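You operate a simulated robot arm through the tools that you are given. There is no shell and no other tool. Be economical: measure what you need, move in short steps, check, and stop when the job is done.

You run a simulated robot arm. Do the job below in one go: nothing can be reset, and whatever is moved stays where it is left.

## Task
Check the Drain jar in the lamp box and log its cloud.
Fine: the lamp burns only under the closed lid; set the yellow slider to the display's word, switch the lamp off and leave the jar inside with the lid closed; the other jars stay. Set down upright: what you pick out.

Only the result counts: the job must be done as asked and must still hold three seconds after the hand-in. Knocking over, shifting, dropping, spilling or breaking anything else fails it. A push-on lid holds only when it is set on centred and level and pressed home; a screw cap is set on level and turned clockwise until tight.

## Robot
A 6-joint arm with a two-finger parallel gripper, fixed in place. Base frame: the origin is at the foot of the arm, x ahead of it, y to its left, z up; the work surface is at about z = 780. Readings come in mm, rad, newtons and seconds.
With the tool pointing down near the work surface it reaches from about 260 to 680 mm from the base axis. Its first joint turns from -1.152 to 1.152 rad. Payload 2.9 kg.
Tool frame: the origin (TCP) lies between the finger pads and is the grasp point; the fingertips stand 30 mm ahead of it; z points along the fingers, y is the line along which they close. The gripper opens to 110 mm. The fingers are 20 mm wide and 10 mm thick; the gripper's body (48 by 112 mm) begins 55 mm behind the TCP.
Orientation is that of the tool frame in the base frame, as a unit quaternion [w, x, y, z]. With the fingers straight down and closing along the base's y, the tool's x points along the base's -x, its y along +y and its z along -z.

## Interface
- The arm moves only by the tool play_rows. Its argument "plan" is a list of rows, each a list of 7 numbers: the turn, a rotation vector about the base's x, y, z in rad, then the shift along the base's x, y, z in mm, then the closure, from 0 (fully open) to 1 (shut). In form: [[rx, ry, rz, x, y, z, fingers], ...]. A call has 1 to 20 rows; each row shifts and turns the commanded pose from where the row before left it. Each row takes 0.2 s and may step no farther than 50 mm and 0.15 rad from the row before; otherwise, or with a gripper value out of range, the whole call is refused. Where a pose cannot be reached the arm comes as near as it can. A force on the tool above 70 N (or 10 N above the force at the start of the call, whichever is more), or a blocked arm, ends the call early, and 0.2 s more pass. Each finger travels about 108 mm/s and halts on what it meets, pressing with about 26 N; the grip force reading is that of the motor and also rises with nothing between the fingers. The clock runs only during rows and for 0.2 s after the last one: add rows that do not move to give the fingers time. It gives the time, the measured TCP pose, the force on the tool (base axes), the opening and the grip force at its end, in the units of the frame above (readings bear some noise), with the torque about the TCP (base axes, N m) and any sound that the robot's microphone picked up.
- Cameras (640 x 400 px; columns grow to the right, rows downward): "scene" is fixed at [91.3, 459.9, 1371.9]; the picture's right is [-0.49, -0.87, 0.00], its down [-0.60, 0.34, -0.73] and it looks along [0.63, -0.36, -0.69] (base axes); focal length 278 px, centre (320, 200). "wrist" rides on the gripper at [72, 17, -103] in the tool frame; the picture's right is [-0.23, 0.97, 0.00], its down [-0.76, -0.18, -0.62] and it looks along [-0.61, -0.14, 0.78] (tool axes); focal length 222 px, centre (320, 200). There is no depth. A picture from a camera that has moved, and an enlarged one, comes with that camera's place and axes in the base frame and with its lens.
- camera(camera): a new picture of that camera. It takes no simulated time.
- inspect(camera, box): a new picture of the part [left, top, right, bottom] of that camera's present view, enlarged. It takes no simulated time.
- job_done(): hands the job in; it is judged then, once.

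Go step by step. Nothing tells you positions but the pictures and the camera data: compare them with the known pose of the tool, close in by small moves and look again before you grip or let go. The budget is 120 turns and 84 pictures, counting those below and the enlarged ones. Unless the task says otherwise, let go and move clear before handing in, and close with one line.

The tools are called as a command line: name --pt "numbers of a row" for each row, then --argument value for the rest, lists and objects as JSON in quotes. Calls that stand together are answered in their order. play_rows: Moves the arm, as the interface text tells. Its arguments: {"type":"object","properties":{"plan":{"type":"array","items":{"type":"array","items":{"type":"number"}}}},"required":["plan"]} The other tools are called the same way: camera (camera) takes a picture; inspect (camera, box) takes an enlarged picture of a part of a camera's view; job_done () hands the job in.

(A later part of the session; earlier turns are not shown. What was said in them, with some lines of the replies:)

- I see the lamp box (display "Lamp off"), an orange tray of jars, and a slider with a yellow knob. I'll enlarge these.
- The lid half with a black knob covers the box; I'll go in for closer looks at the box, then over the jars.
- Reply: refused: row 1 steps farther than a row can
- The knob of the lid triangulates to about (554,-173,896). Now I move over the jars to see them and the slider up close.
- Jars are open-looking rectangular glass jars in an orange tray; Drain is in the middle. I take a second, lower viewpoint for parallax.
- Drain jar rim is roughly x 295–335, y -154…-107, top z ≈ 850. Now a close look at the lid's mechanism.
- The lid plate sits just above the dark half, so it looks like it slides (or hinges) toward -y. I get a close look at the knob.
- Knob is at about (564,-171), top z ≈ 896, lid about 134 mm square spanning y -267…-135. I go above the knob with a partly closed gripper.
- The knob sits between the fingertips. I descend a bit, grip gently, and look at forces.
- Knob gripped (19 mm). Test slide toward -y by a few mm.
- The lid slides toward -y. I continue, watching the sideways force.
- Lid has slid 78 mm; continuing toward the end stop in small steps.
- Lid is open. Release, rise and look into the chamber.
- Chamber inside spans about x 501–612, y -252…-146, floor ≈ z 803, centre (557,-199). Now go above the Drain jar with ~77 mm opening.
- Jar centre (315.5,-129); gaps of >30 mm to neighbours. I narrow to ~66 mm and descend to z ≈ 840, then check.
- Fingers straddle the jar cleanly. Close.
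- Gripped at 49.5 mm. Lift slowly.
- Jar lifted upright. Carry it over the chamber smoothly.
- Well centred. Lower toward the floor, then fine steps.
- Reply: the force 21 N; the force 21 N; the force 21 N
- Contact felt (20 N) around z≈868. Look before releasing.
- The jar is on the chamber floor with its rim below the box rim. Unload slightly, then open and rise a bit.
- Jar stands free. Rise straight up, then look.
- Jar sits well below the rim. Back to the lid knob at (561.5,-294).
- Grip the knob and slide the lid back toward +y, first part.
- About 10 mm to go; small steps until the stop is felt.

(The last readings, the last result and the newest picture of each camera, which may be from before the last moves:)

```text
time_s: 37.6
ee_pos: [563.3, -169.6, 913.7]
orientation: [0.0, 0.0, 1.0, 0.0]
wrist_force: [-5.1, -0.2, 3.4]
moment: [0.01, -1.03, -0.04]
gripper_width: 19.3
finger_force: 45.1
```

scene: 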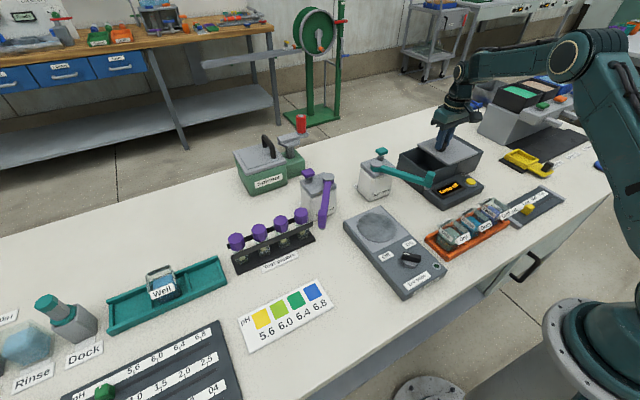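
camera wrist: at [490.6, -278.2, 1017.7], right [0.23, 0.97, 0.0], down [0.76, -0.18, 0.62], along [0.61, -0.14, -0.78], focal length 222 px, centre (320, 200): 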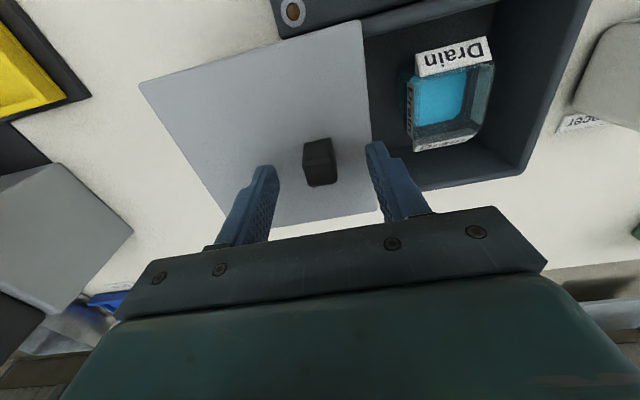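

play_rows --pt "0 0 0 0 1.5 0 0.95" --pt "0 0 0 0 0 0 0.95"

inspect --camera "scene" --box '[370, 105, 490, 205]'

```text
time_s: 38.2
ee_pos: [563.0, -170.3, 913.7]
orientation: [0.0, 0.0, 1.0, 0.0]
wrist_force: [5.1, -10.4, 1.2]
moment: [-0.15, 0.61, 0.18]
gripper_width: 19.5
finger_force: 45.3
```

```text
4.00 times, centred on (430, 155) of scene
camera zoom: at [91.4, 459.6, 1372.0], right [-0.49, -0.87, 0.0], down [-0.6, 0.34, -0.73], along [0.63, -0.36, -0.69], focal length 1114 px, centre (-120, 380)
```

zoom: 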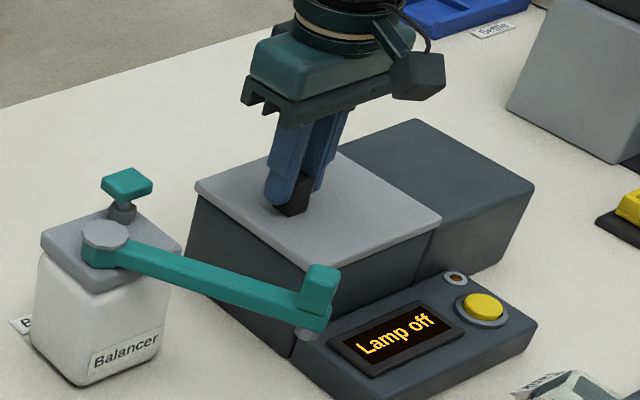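

Lid is against its stop, closed. Release, rise, and go above the yellow button at about (442.5,-278.5,813) with closed fingers.

play_rows --pt "0 0 0 0 -1 0 0.8" --pt "0 0 0 0 0 0 0.6" --pt "0 0 0 0 0 20 0.5" --pt "0 0 0 0 0 35 0.5" --pt "0 0 0 -40 -30 0 0.8" --pt "0 0 0 -40 -30 0 1" --pt "0 0 0 -40 -30 0 1" --pt "0 0 0 0 -17 -30 1" --pt "0 0 0 0 0 -45 1" --pt "0 0 0 0 0 -15 1" --pt "0 0 0 0 0 0 1"

camera --camera "wrist"

inspect --camera "scene" --box '[370, 105, 510, 205]'

```text
time_s: 40.6
ee_pos: [444.2, -274.6, 878.6]
orientation: [0.0, 0.0, 1.0, 0.001]
wrist_force: [0.0, -0.6, -0.6]
moment: [0.02, 0.0, 0.05]
gripper_width: 0.0
finger_force: 25.7
```

```text
41 pictures are left
camera wrist: at [371.2, -259.7, 981.8], right [0.23, 0.97, 0.0], down [0.76, -0.18, 0.62], along [0.61, -0.14, -0.78], focal length 222 px, centre (320, 200)
```

wrist: 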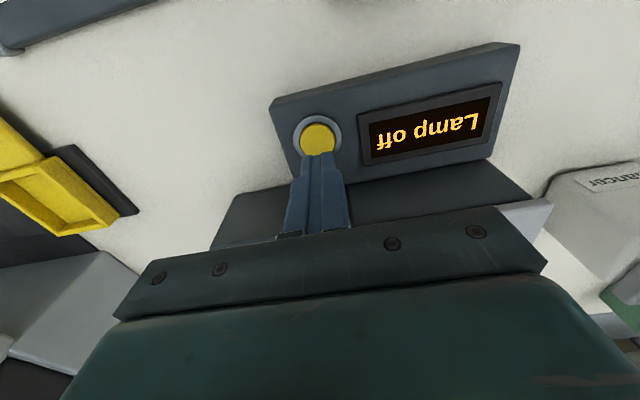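

```text
4.00 times, centred on (440, 155) of scene
camera zoom: at [91.3, 459.9, 1371.9], right [-0.49, -0.87, 0.0], down [-0.6, 0.34, -0.73], along [0.63, -0.36, -0.69], focal length 1114 px, centre (-160, 380)
```

zoom: 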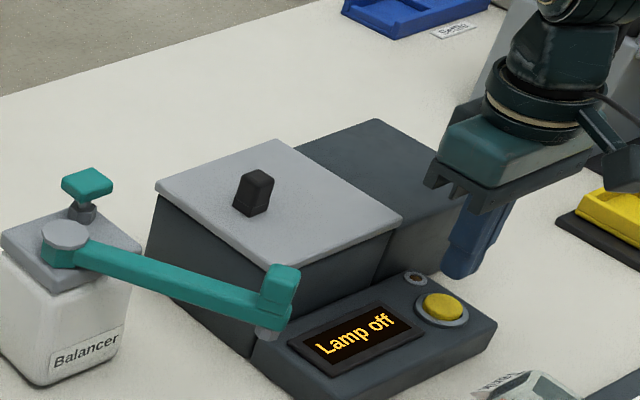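

Button refined at (441,-278). Align and come down to just above it, then press in 2 mm steps.

play_rows --pt "0 0 0 -2 -3 -15 1" --pt "0 0 0 0 0 -12 1" --pt "0 0 0 0 0 0 1"

play_rows --pt "0 0 0 0 0 -3 1" --pt "0 0 0 0 0 -3 1" --pt "0 0 0 0 0 0 1"

inspect --camera "scene" --box '[400, 135, 510, 205]'

```text
time_s: 41.4
ee_pos: [442.0, -279.6, 850.7]
orientation: [-0.001, 0.0, 1.0, 0.0]
wrist_force: [-0.2, -0.2, -0.6]
moment: [0.0, -0.02, 0.0]
gripper_width: 0.0
finger_force: 26.3
```

```text
time_s: 42.2
ee_pos: [442.4, -279.4, 844.7]
orientation: [0.0, 0.001, 1.0, 0.0]
wrist_force: [-0.3, 1.0, 3.1]
moment: [0.05, 0.01, 0.03]
gripper_width: 0.0
finger_force: 26.4
heard: click
```

```text
5.71 times, centred on (455, 170) of scene
camera zoom: at [91.2, 459.9, 1371.9], right [-0.49, -0.87, 0.0], down [-0.6, 0.34, -0.73], along [0.63, -0.36, -0.69], focal length 1591 px, centre (-451, 371)
```

zoom: 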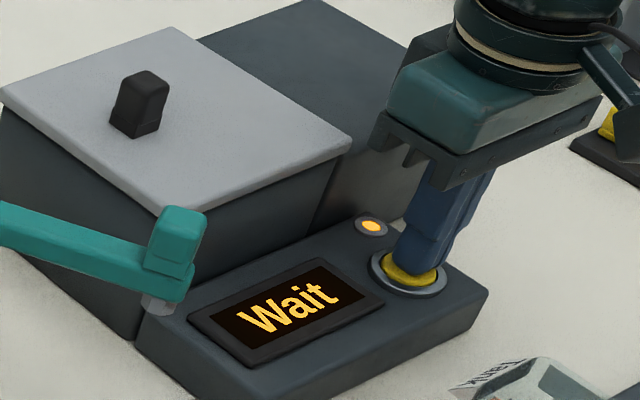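

Clicked: the lamp is lit and the display says "Wait". Back off the button and wait.

play_rows --pt "0 0 0 0 0 6 1" --pt "0 0 0 0 0 10 1" --pt "0 0 0 0 0 0 1" --pt "0 0 0 0 0 0 1" --pt "0 0 0 0 0 0 1" --pt "0 0 0 0 0 0 1" --pt "0 0 0 0 0 0 1" --pt "0 0 0 0 0 0 1" --pt "0 0 0 0 0 0 1" --pt "0 0 0 0 0 0 1" --pt "0 0 0 0 0 0 1" --pt "0 0 0 0 0 0 1"

inspect --camera "scene" --box '[400, 135, 510, 205]'

```text
time_s: 44.8
ee_pos: [439.8, -281.1, 861.3]
orientation: [0.0, 0.0, 1.0, 0.0]
wrist_force: [0.0, 0.7, -1.2]
moment: [0.0, 0.01, 0.0]
gripper_width: 0.1
finger_force: 25.7
```

```text
5.71 times, centred on (455, 170) of scene
camera zoom: at [91.3, 459.9, 1371.9], right [-0.49, -0.87, 0.0], down [-0.6, 0.34, -0.73], along [0.63, -0.36, -0.69], focal length 1591 px, centre (-451, 371)
```

zoom: 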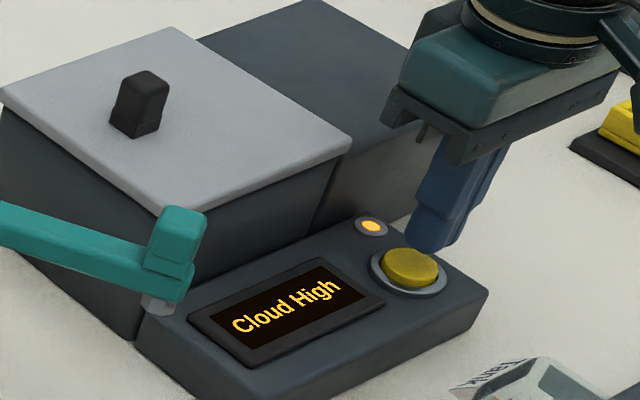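

Display: "Cloud High". Confirm it is stable for a couple of seconds.

play_rows --pt "0 0 0 1 2 0 1" --pt "0 0 0 0 0 0 1" --pt "0 0 0 0 0 0 1" --pt "0 0 0 0 0 0 1" --pt "0 0 0 0 0 0 1" --pt "0 0 0 0 0 0 1" --pt "0 0 0 0 0 0 1" --pt "0 0 0 0 0 0 1" --pt "0 0 0 0 0 0 1" --pt "0 0 0 0 0 0 1" --pt "0 0 0 0 0 0 1" --pt "0 0 0 0 0 0 1"

inspect --camera "scene" --box '[400, 135, 510, 205]'

```text
time_s: 47.4
ee_pos: [441.6, -278.1, 861.8]
orientation: [0.0, 0.0, 1.0, 0.0]
wrist_force: [-0.1, -0.3, -0.7]
moment: [0.01, -0.01, 0.01]
gripper_width: 0.0
finger_force: 25.7
```

```text
5.71 times, centred on (455, 170) of scene
camera zoom: at [91.3, 459.9, 1371.9], right [-0.49, -0.87, 0.0], down [-0.6, 0.34, -0.73], along [0.63, -0.36, -0.69], focal length 1591 px, centre (-451, 371)
```

zoom: 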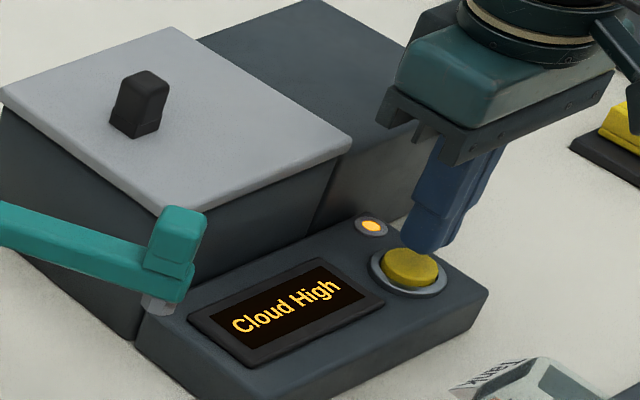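

Stable: High. Press the button again to switch the lamp off.

play_rows --pt "0 0 0 0 0 -10 1" --pt "0 0 0 0 0 -4 1" --pt "0 0 0 0 0 -3 1" --pt "0 0 0 0 0 0 1"

play_rows --pt "0 0 0 0 0 10 1" --pt "0 0 0 0 0 20 1" --pt "0 0 0 0 0 0 1"

inspect --camera "scene" --box '[400, 135, 510, 205]'

```text
time_s: 48.4
ee_pos: [441.4, -277.1, 845.5]
orientation: [0.0, 0.0, 1.0, 0.001]
wrist_force: [-1.2, 1.5, 5.2]
moment: [0.06, -0.03, -0.03]
gripper_width: 0.0
finger_force: 25.7
heard: click
```

```text
time_s: 49.2
ee_pos: [440.4, -276.9, 873.3]
orientation: [0.0, -0.001, 1.0, 0.0]
wrist_force: [0.8, 0.2, 0.6]
moment: [0.03, -0.03, 0.0]
gripper_width: 0.1
finger_force: 25.8
```

```text
5.71 times, centred on (455, 170) of scene
camera zoom: at [91.3, 459.9, 1371.9], right [-0.49, -0.87, 0.0], down [-0.6, 0.34, -0.73], along [0.63, -0.36, -0.69], focal length 1591 px, centre (-451, 371)
```

zoom: 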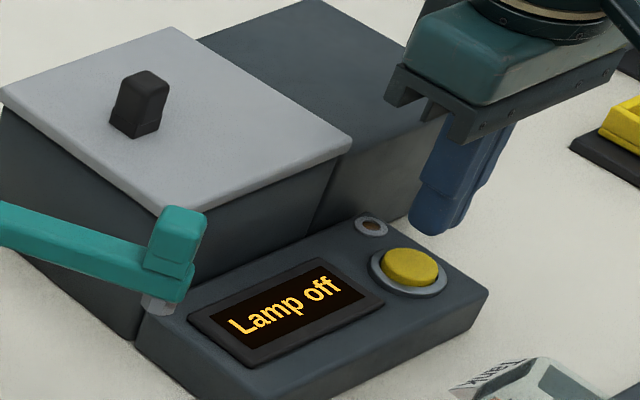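

Lamp off. Next the slider, near (283,-329); move over for a close view.

play_rows --pt "0 0 0 0 0 45 0.9" --pt "0 0 0 -25 -10 35 0.7" --pt "0 0 0 -40 -20 10 0.6" --pt "0 0 0 -40 -20 0 0.5" --pt "0 0 0 -35 -10 0 0.5" --pt "0 0 0 -20 0 0 0.5" --pt "0 0 0 0 0 0 0.5"

camera --camera "wrist"

inspect --camera "scene" --box '[490, 170, 590, 240]'

```text
time_s: 50.8
ee_pos: [281.1, -338.5, 964.2]
orientation: [0.0, 0.001, 1.0, 0.0]
wrist_force: [1.0, 0.2, 0.1]
moment: [-0.02, 0.02, 0.01]
gripper_width: 55.4
finger_force: 0.0
```

```text
35 pictures are left
camera wrist: at [207.6, -322.2, 1067.8], right [0.23, 0.97, 0.0], down [0.76, -0.18, 0.62], along [0.61, -0.14, -0.78], focal length 222 px, centre (320, 200)
```

wrist: 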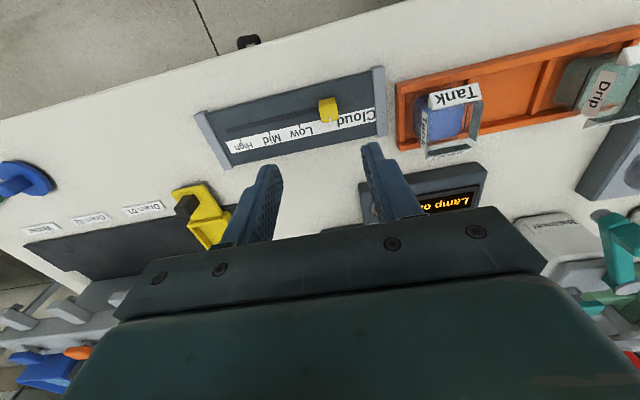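

```text
5.71 times, centred on (540, 205) of scene
camera zoom: at [91.3, 459.9, 1371.9], right [-0.49, -0.87, 0.0], down [-0.6, 0.34, -0.73], along [0.63, -0.36, -0.69], focal length 1591 px, centre (-937, 171)
```

zoom: 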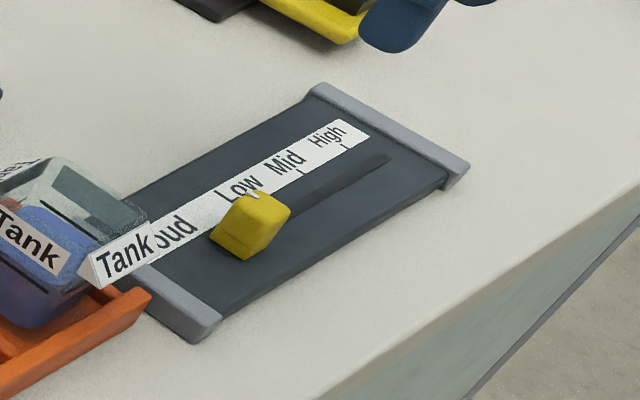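

inspect --camera "wrist" --box '[190, 60, 400, 180]'

```text
3.05 times, centred on (295, 120) of wrist
camera zoom: at [207.6, -322.2, 1067.8], right [0.23, 0.97, 0.0], down [0.76, -0.18, 0.62], along [0.61, -0.14, -0.78], focal length 677 px, centre (396, 444)
```

zoom: 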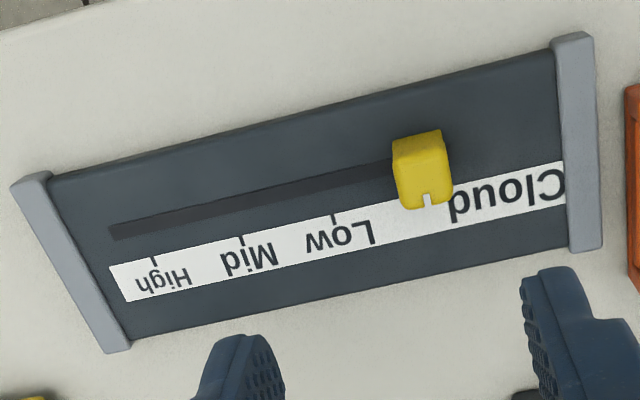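

Knob is near (281,-331), labels: Low y≈-370, Mid ≈-410, High ≈-450. Approach above the knob.

play_rows --pt "0 0 0 0.5 7 -40 0.5" --pt "0 0 0 0 0 -40 0.5" --pt "0 0 0 0 0 -20 0.5" --pt "0 0 0 0 0 0 0.5"

camera --camera "wrist"

inspect --camera "scene" --box '[490, 170, 590, 240]'

```text
time_s: 51.8
ee_pos: [281.1, -330.2, 862.6]
orientation: [0.001, 0.0, 1.0, 0.0]
wrist_force: [0.2, 0.8, -0.3]
moment: [0.02, 0.01, 0.03]
gripper_width: 55.0
finger_force: 0.0
```

```text
32 pictures are left
camera wrist: at [209.4, -313.8, 966.5], right [0.23, 0.97, 0.0], down [0.76, -0.18, 0.62], along [0.61, -0.14, -0.78], focal length 222 px, centre (320, 200)
```

wrist: 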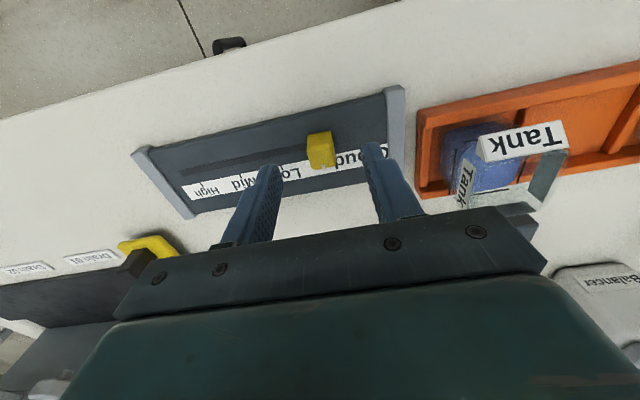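

```text
5.71 times, centred on (540, 205) of scene
camera zoom: at [91.3, 459.9, 1371.9], right [-0.49, -0.87, 0.0], down [-0.6, 0.34, -0.73], along [0.63, -0.36, -0.69], focal length 1591 px, centre (-937, 171)
```

zoom: 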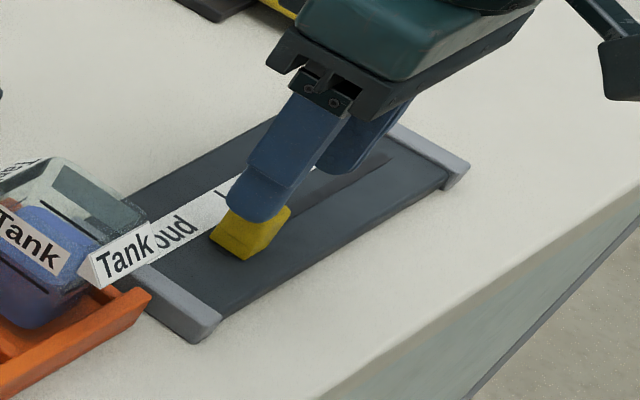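

Aligned. Descend and close on the knob.

play_rows --pt "0 0 0 -1 0 -14 0.5" --pt "0 0 0 0 0 -10 0.5" --pt "0 0 0 0 0 -4 0.5" --pt "0 0 0 0 0 0 0.5"

play_rows --pt "0 0 0 0 0 0 0.7" --pt "0 0 0 0 0 0 0.85" --pt "0 0 0 0 0 0 0.9" --pt "0 0 0 0 0 0 0.9"

camera --camera "wrist"

```text
time_s: 52.8
ee_pos: [280.8, -331.1, 835.7]
orientation: [0.0, 0.0, 1.0, 0.001]
wrist_force: [0.6, 0.1, -0.1]
moment: [0.03, 0.01, 0.01]
gripper_width: 55.1
finger_force: 0.1
```

```text
time_s: 53.8
ee_pos: [280.9, -332.4, 837.1]
orientation: [0.0, -0.001, 1.0, 0.001]
wrist_force: [0.1, 0.8, -1.2]
moment: [0.01, -0.04, 0.02]
gripper_width: 19.3
finger_force: 45.0
```

```text
30 pictures are left
camera wrist: at [208.9, -314.3, 940.7], right [0.23, 0.97, 0.0], down [0.76, -0.18, 0.62], along [0.61, -0.14, -0.78], focal length 222 px, centre (320, 200)
```

wrist: 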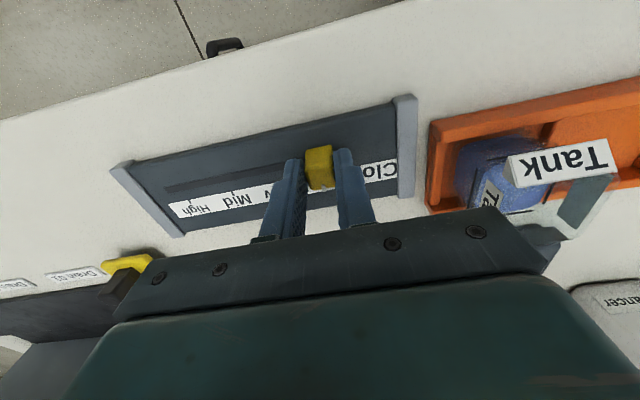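

Gripped (19.3 mm). Slide toward -y in stages.

play_rows --pt "0 0 0 0 -4 0 0.9" --pt "0 0 0 0 -8 0 0.9" --pt "0 0 0 0 -8 0 0.9" --pt "0 0 0 0 0 0 0.9"

play_rows --pt "0 0 0 0 -10 0 0.9" --pt "0 0 0 0 -10 0 0.9" --pt "0 0 0 0 -10 0 0.9" --pt "0 0 0 0 -10 0 0.9" --pt "0 0 0 0 0 0 0.9"

inspect --camera "wrist" --box '[220, 80, 420, 220]'

```text
time_s: 54.8
ee_pos: [281.1, -351.5, 836.0]
orientation: [0.001, -0.001, 1.0, 0.0]
wrist_force: [7.5, -1.3, -2.0]
moment: [0.04, 0.85, -0.04]
gripper_width: 19.3
finger_force: 44.5
```

```text
time_s: 56.0
ee_pos: [281.3, -391.7, 836.5]
orientation: [0.0, 0.0, 1.0, -0.001]
wrist_force: [1.7, -0.6, 7.3]
moment: [0.04, -0.02, -0.02]
gripper_width: 19.3
finger_force: 44.5
```

```text
2.86 times, centred on (320, 150) of wrist
camera zoom: at [208.8, -375.7, 940.6], right [0.23, 0.97, 0.0], down [0.76, -0.18, 0.62], along [0.61, -0.14, -0.78], focal length 635 px, centre (320, 343)
```

zoom: 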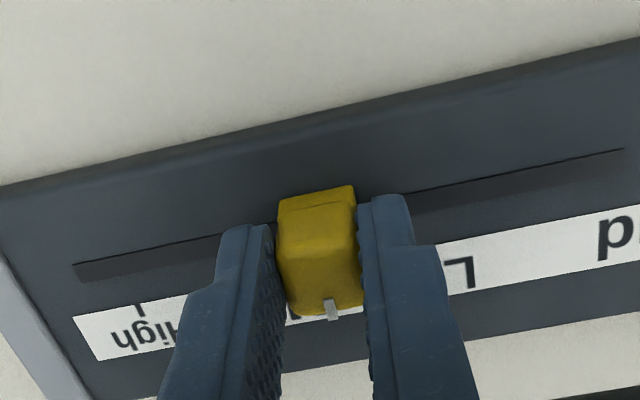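

play_rows --pt "0 0 0 0 -10 0 0.9" --pt "0 0 0 0 -10 0 0.9" --pt "0 0 0 0 -10 0 0.9" --pt "0 0 0 0 -10 0 0.9" --pt "0 0 0 0 -10 0 0.9" --pt "0 0 0 0 -3 0 0.9" --pt "0 0 0 0 0 0 0.9"

inspect --camera "wrist" --box '[220, 80, 420, 220]'

inspect --camera "scene" --box '[510, 160, 590, 230]'

```text
time_s: 57.6
ee_pos: [280.9, -445.0, 837.6]
orientation: [-0.001, 0.0, 1.0, 0.0]
wrist_force: [5.1, 0.2, 6.2]
moment: [-0.02, -0.25, -0.04]
gripper_width: 19.2
finger_force: 45.4
```

```text
2.86 times, centred on (320, 150) of wrist
camera zoom: at [208.8, -427.9, 940.6], right [0.23, 0.97, 0.0], down [0.76, -0.18, 0.62], along [0.61, -0.14, -0.78], focal length 635 px, centre (320, 343)
```

zoom: 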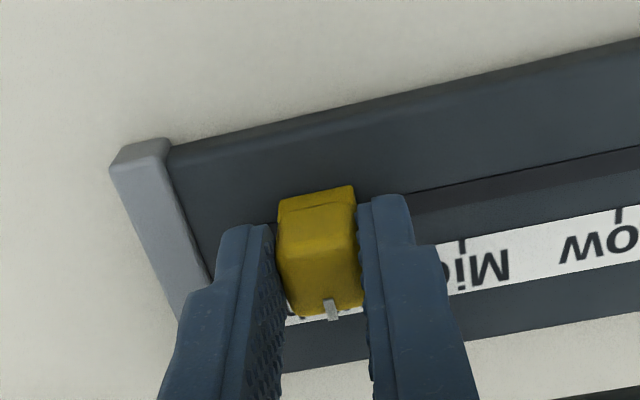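

```text
5.71 times, centred on (550, 195) of scene
camera zoom: at [91.4, 459.9, 1371.9], right [-0.49, -0.87, 0.0], down [-0.6, 0.34, -0.73], along [0.63, -0.36, -0.69], focal length 1591 px, centre (-994, 229)
```

zoom: 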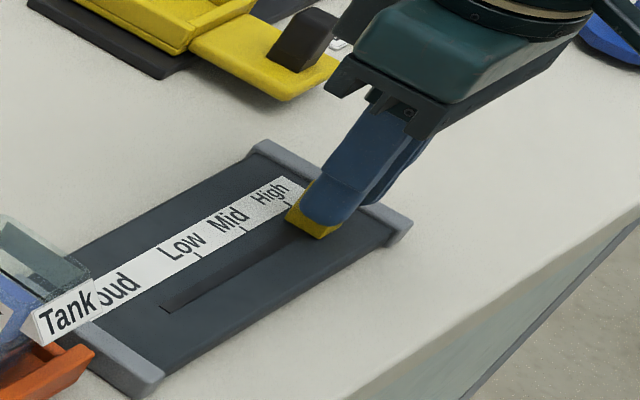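

About 5 mm more to the High mark, then release and look.

play_rows --pt "0 0 0 0 -3 0 0.9" --pt "0 0 0 0 -1.5 0 0.9" --pt "0 0 0 0 0 0 0.9" --pt "0 0 0 0 0 0 0.7" --pt "0 0 0 0 0 0 0.5" --pt "0 0 0 0 0 25 0.5" --pt "0 0 0 0 0 40 0.5" --pt "0 0 0 0 20 30 0.5" --pt "0 0 0 0 0 0 0.5"

inspect --camera "wrist" --box '[220, 60, 420, 180]'

inspect --camera "scene" --box '[520, 165, 580, 215]'

```text
time_s: 59.6
ee_pos: [280.5, -428.5, 931.2]
orientation: [0.0, 0.0, 1.0, -0.001]
wrist_force: [-0.4, 0.4, -0.9]
moment: [-0.02, 0.03, -0.03]
gripper_width: 55.0
finger_force: 0.0
```

```text
3.20 times, centred on (320, 120) of wrist
camera zoom: at [209.0, -411.8, 1034.4], right [0.23, 0.97, 0.0], down [0.76, -0.18, 0.62], along [0.61, -0.14, -0.78], focal length 711 px, centre (320, 456)
```

zoom: 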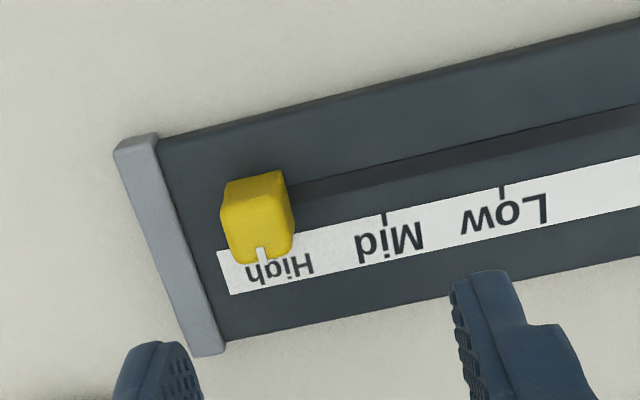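

```text
8.00 times, centred on (550, 190) of scene
camera zoom: at [91.3, 459.9, 1371.9], right [-0.49, -0.87, 0.0], down [-0.6, 0.34, -0.73], along [0.63, -0.36, -0.69], focal length 2228 px, centre (-1520, 280)
```

zoom: 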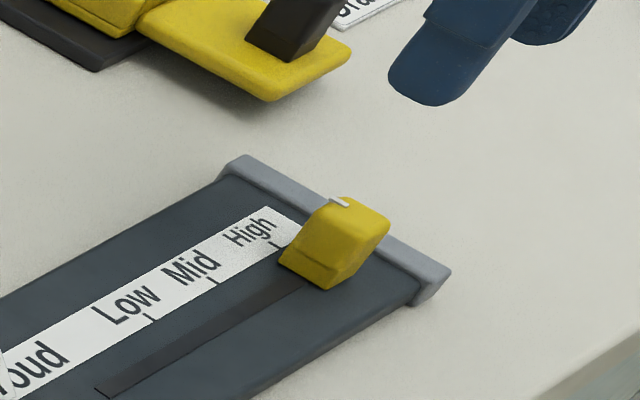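

The pointer lines up with High within about a millimetre. A final check of the whole bench.

camera --camera "scene"

inspect --camera "scene" --box '[390, 120, 550, 260]'

```text
24 pictures are left
```

scene: 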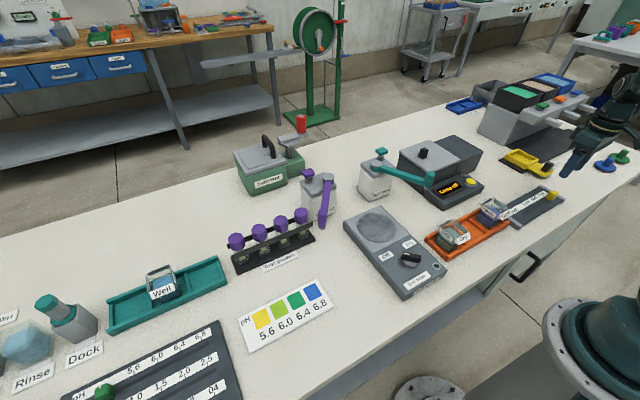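

```text
2.86 times, centred on (470, 190) of scene
camera zoom: at [91.3, 459.9, 1371.9], right [-0.49, -0.87, 0.0], down [-0.6, 0.34, -0.73], along [0.63, -0.36, -0.69], focal length 796 px, centre (-109, 229)
```

zoom: 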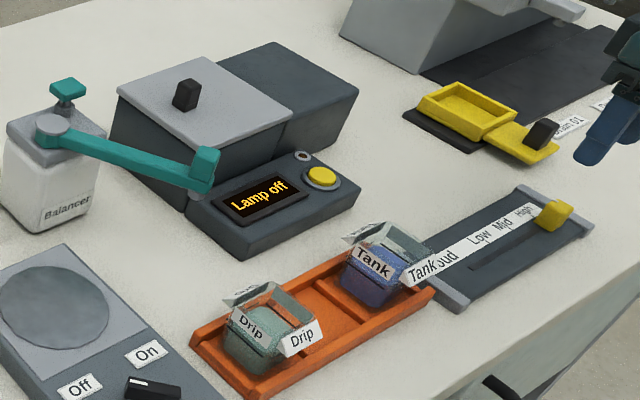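

The lid is closed, the lamp is off, the slider is at High and the other jars are in place, so I'm handing in.

job_done

```text
The job is handed in.
```

The job is handed in: the Drain jar read "Cloud High", the yellow slider is set to High, the lamp is off, and the jar is standing in the lamp box with the lid closed.
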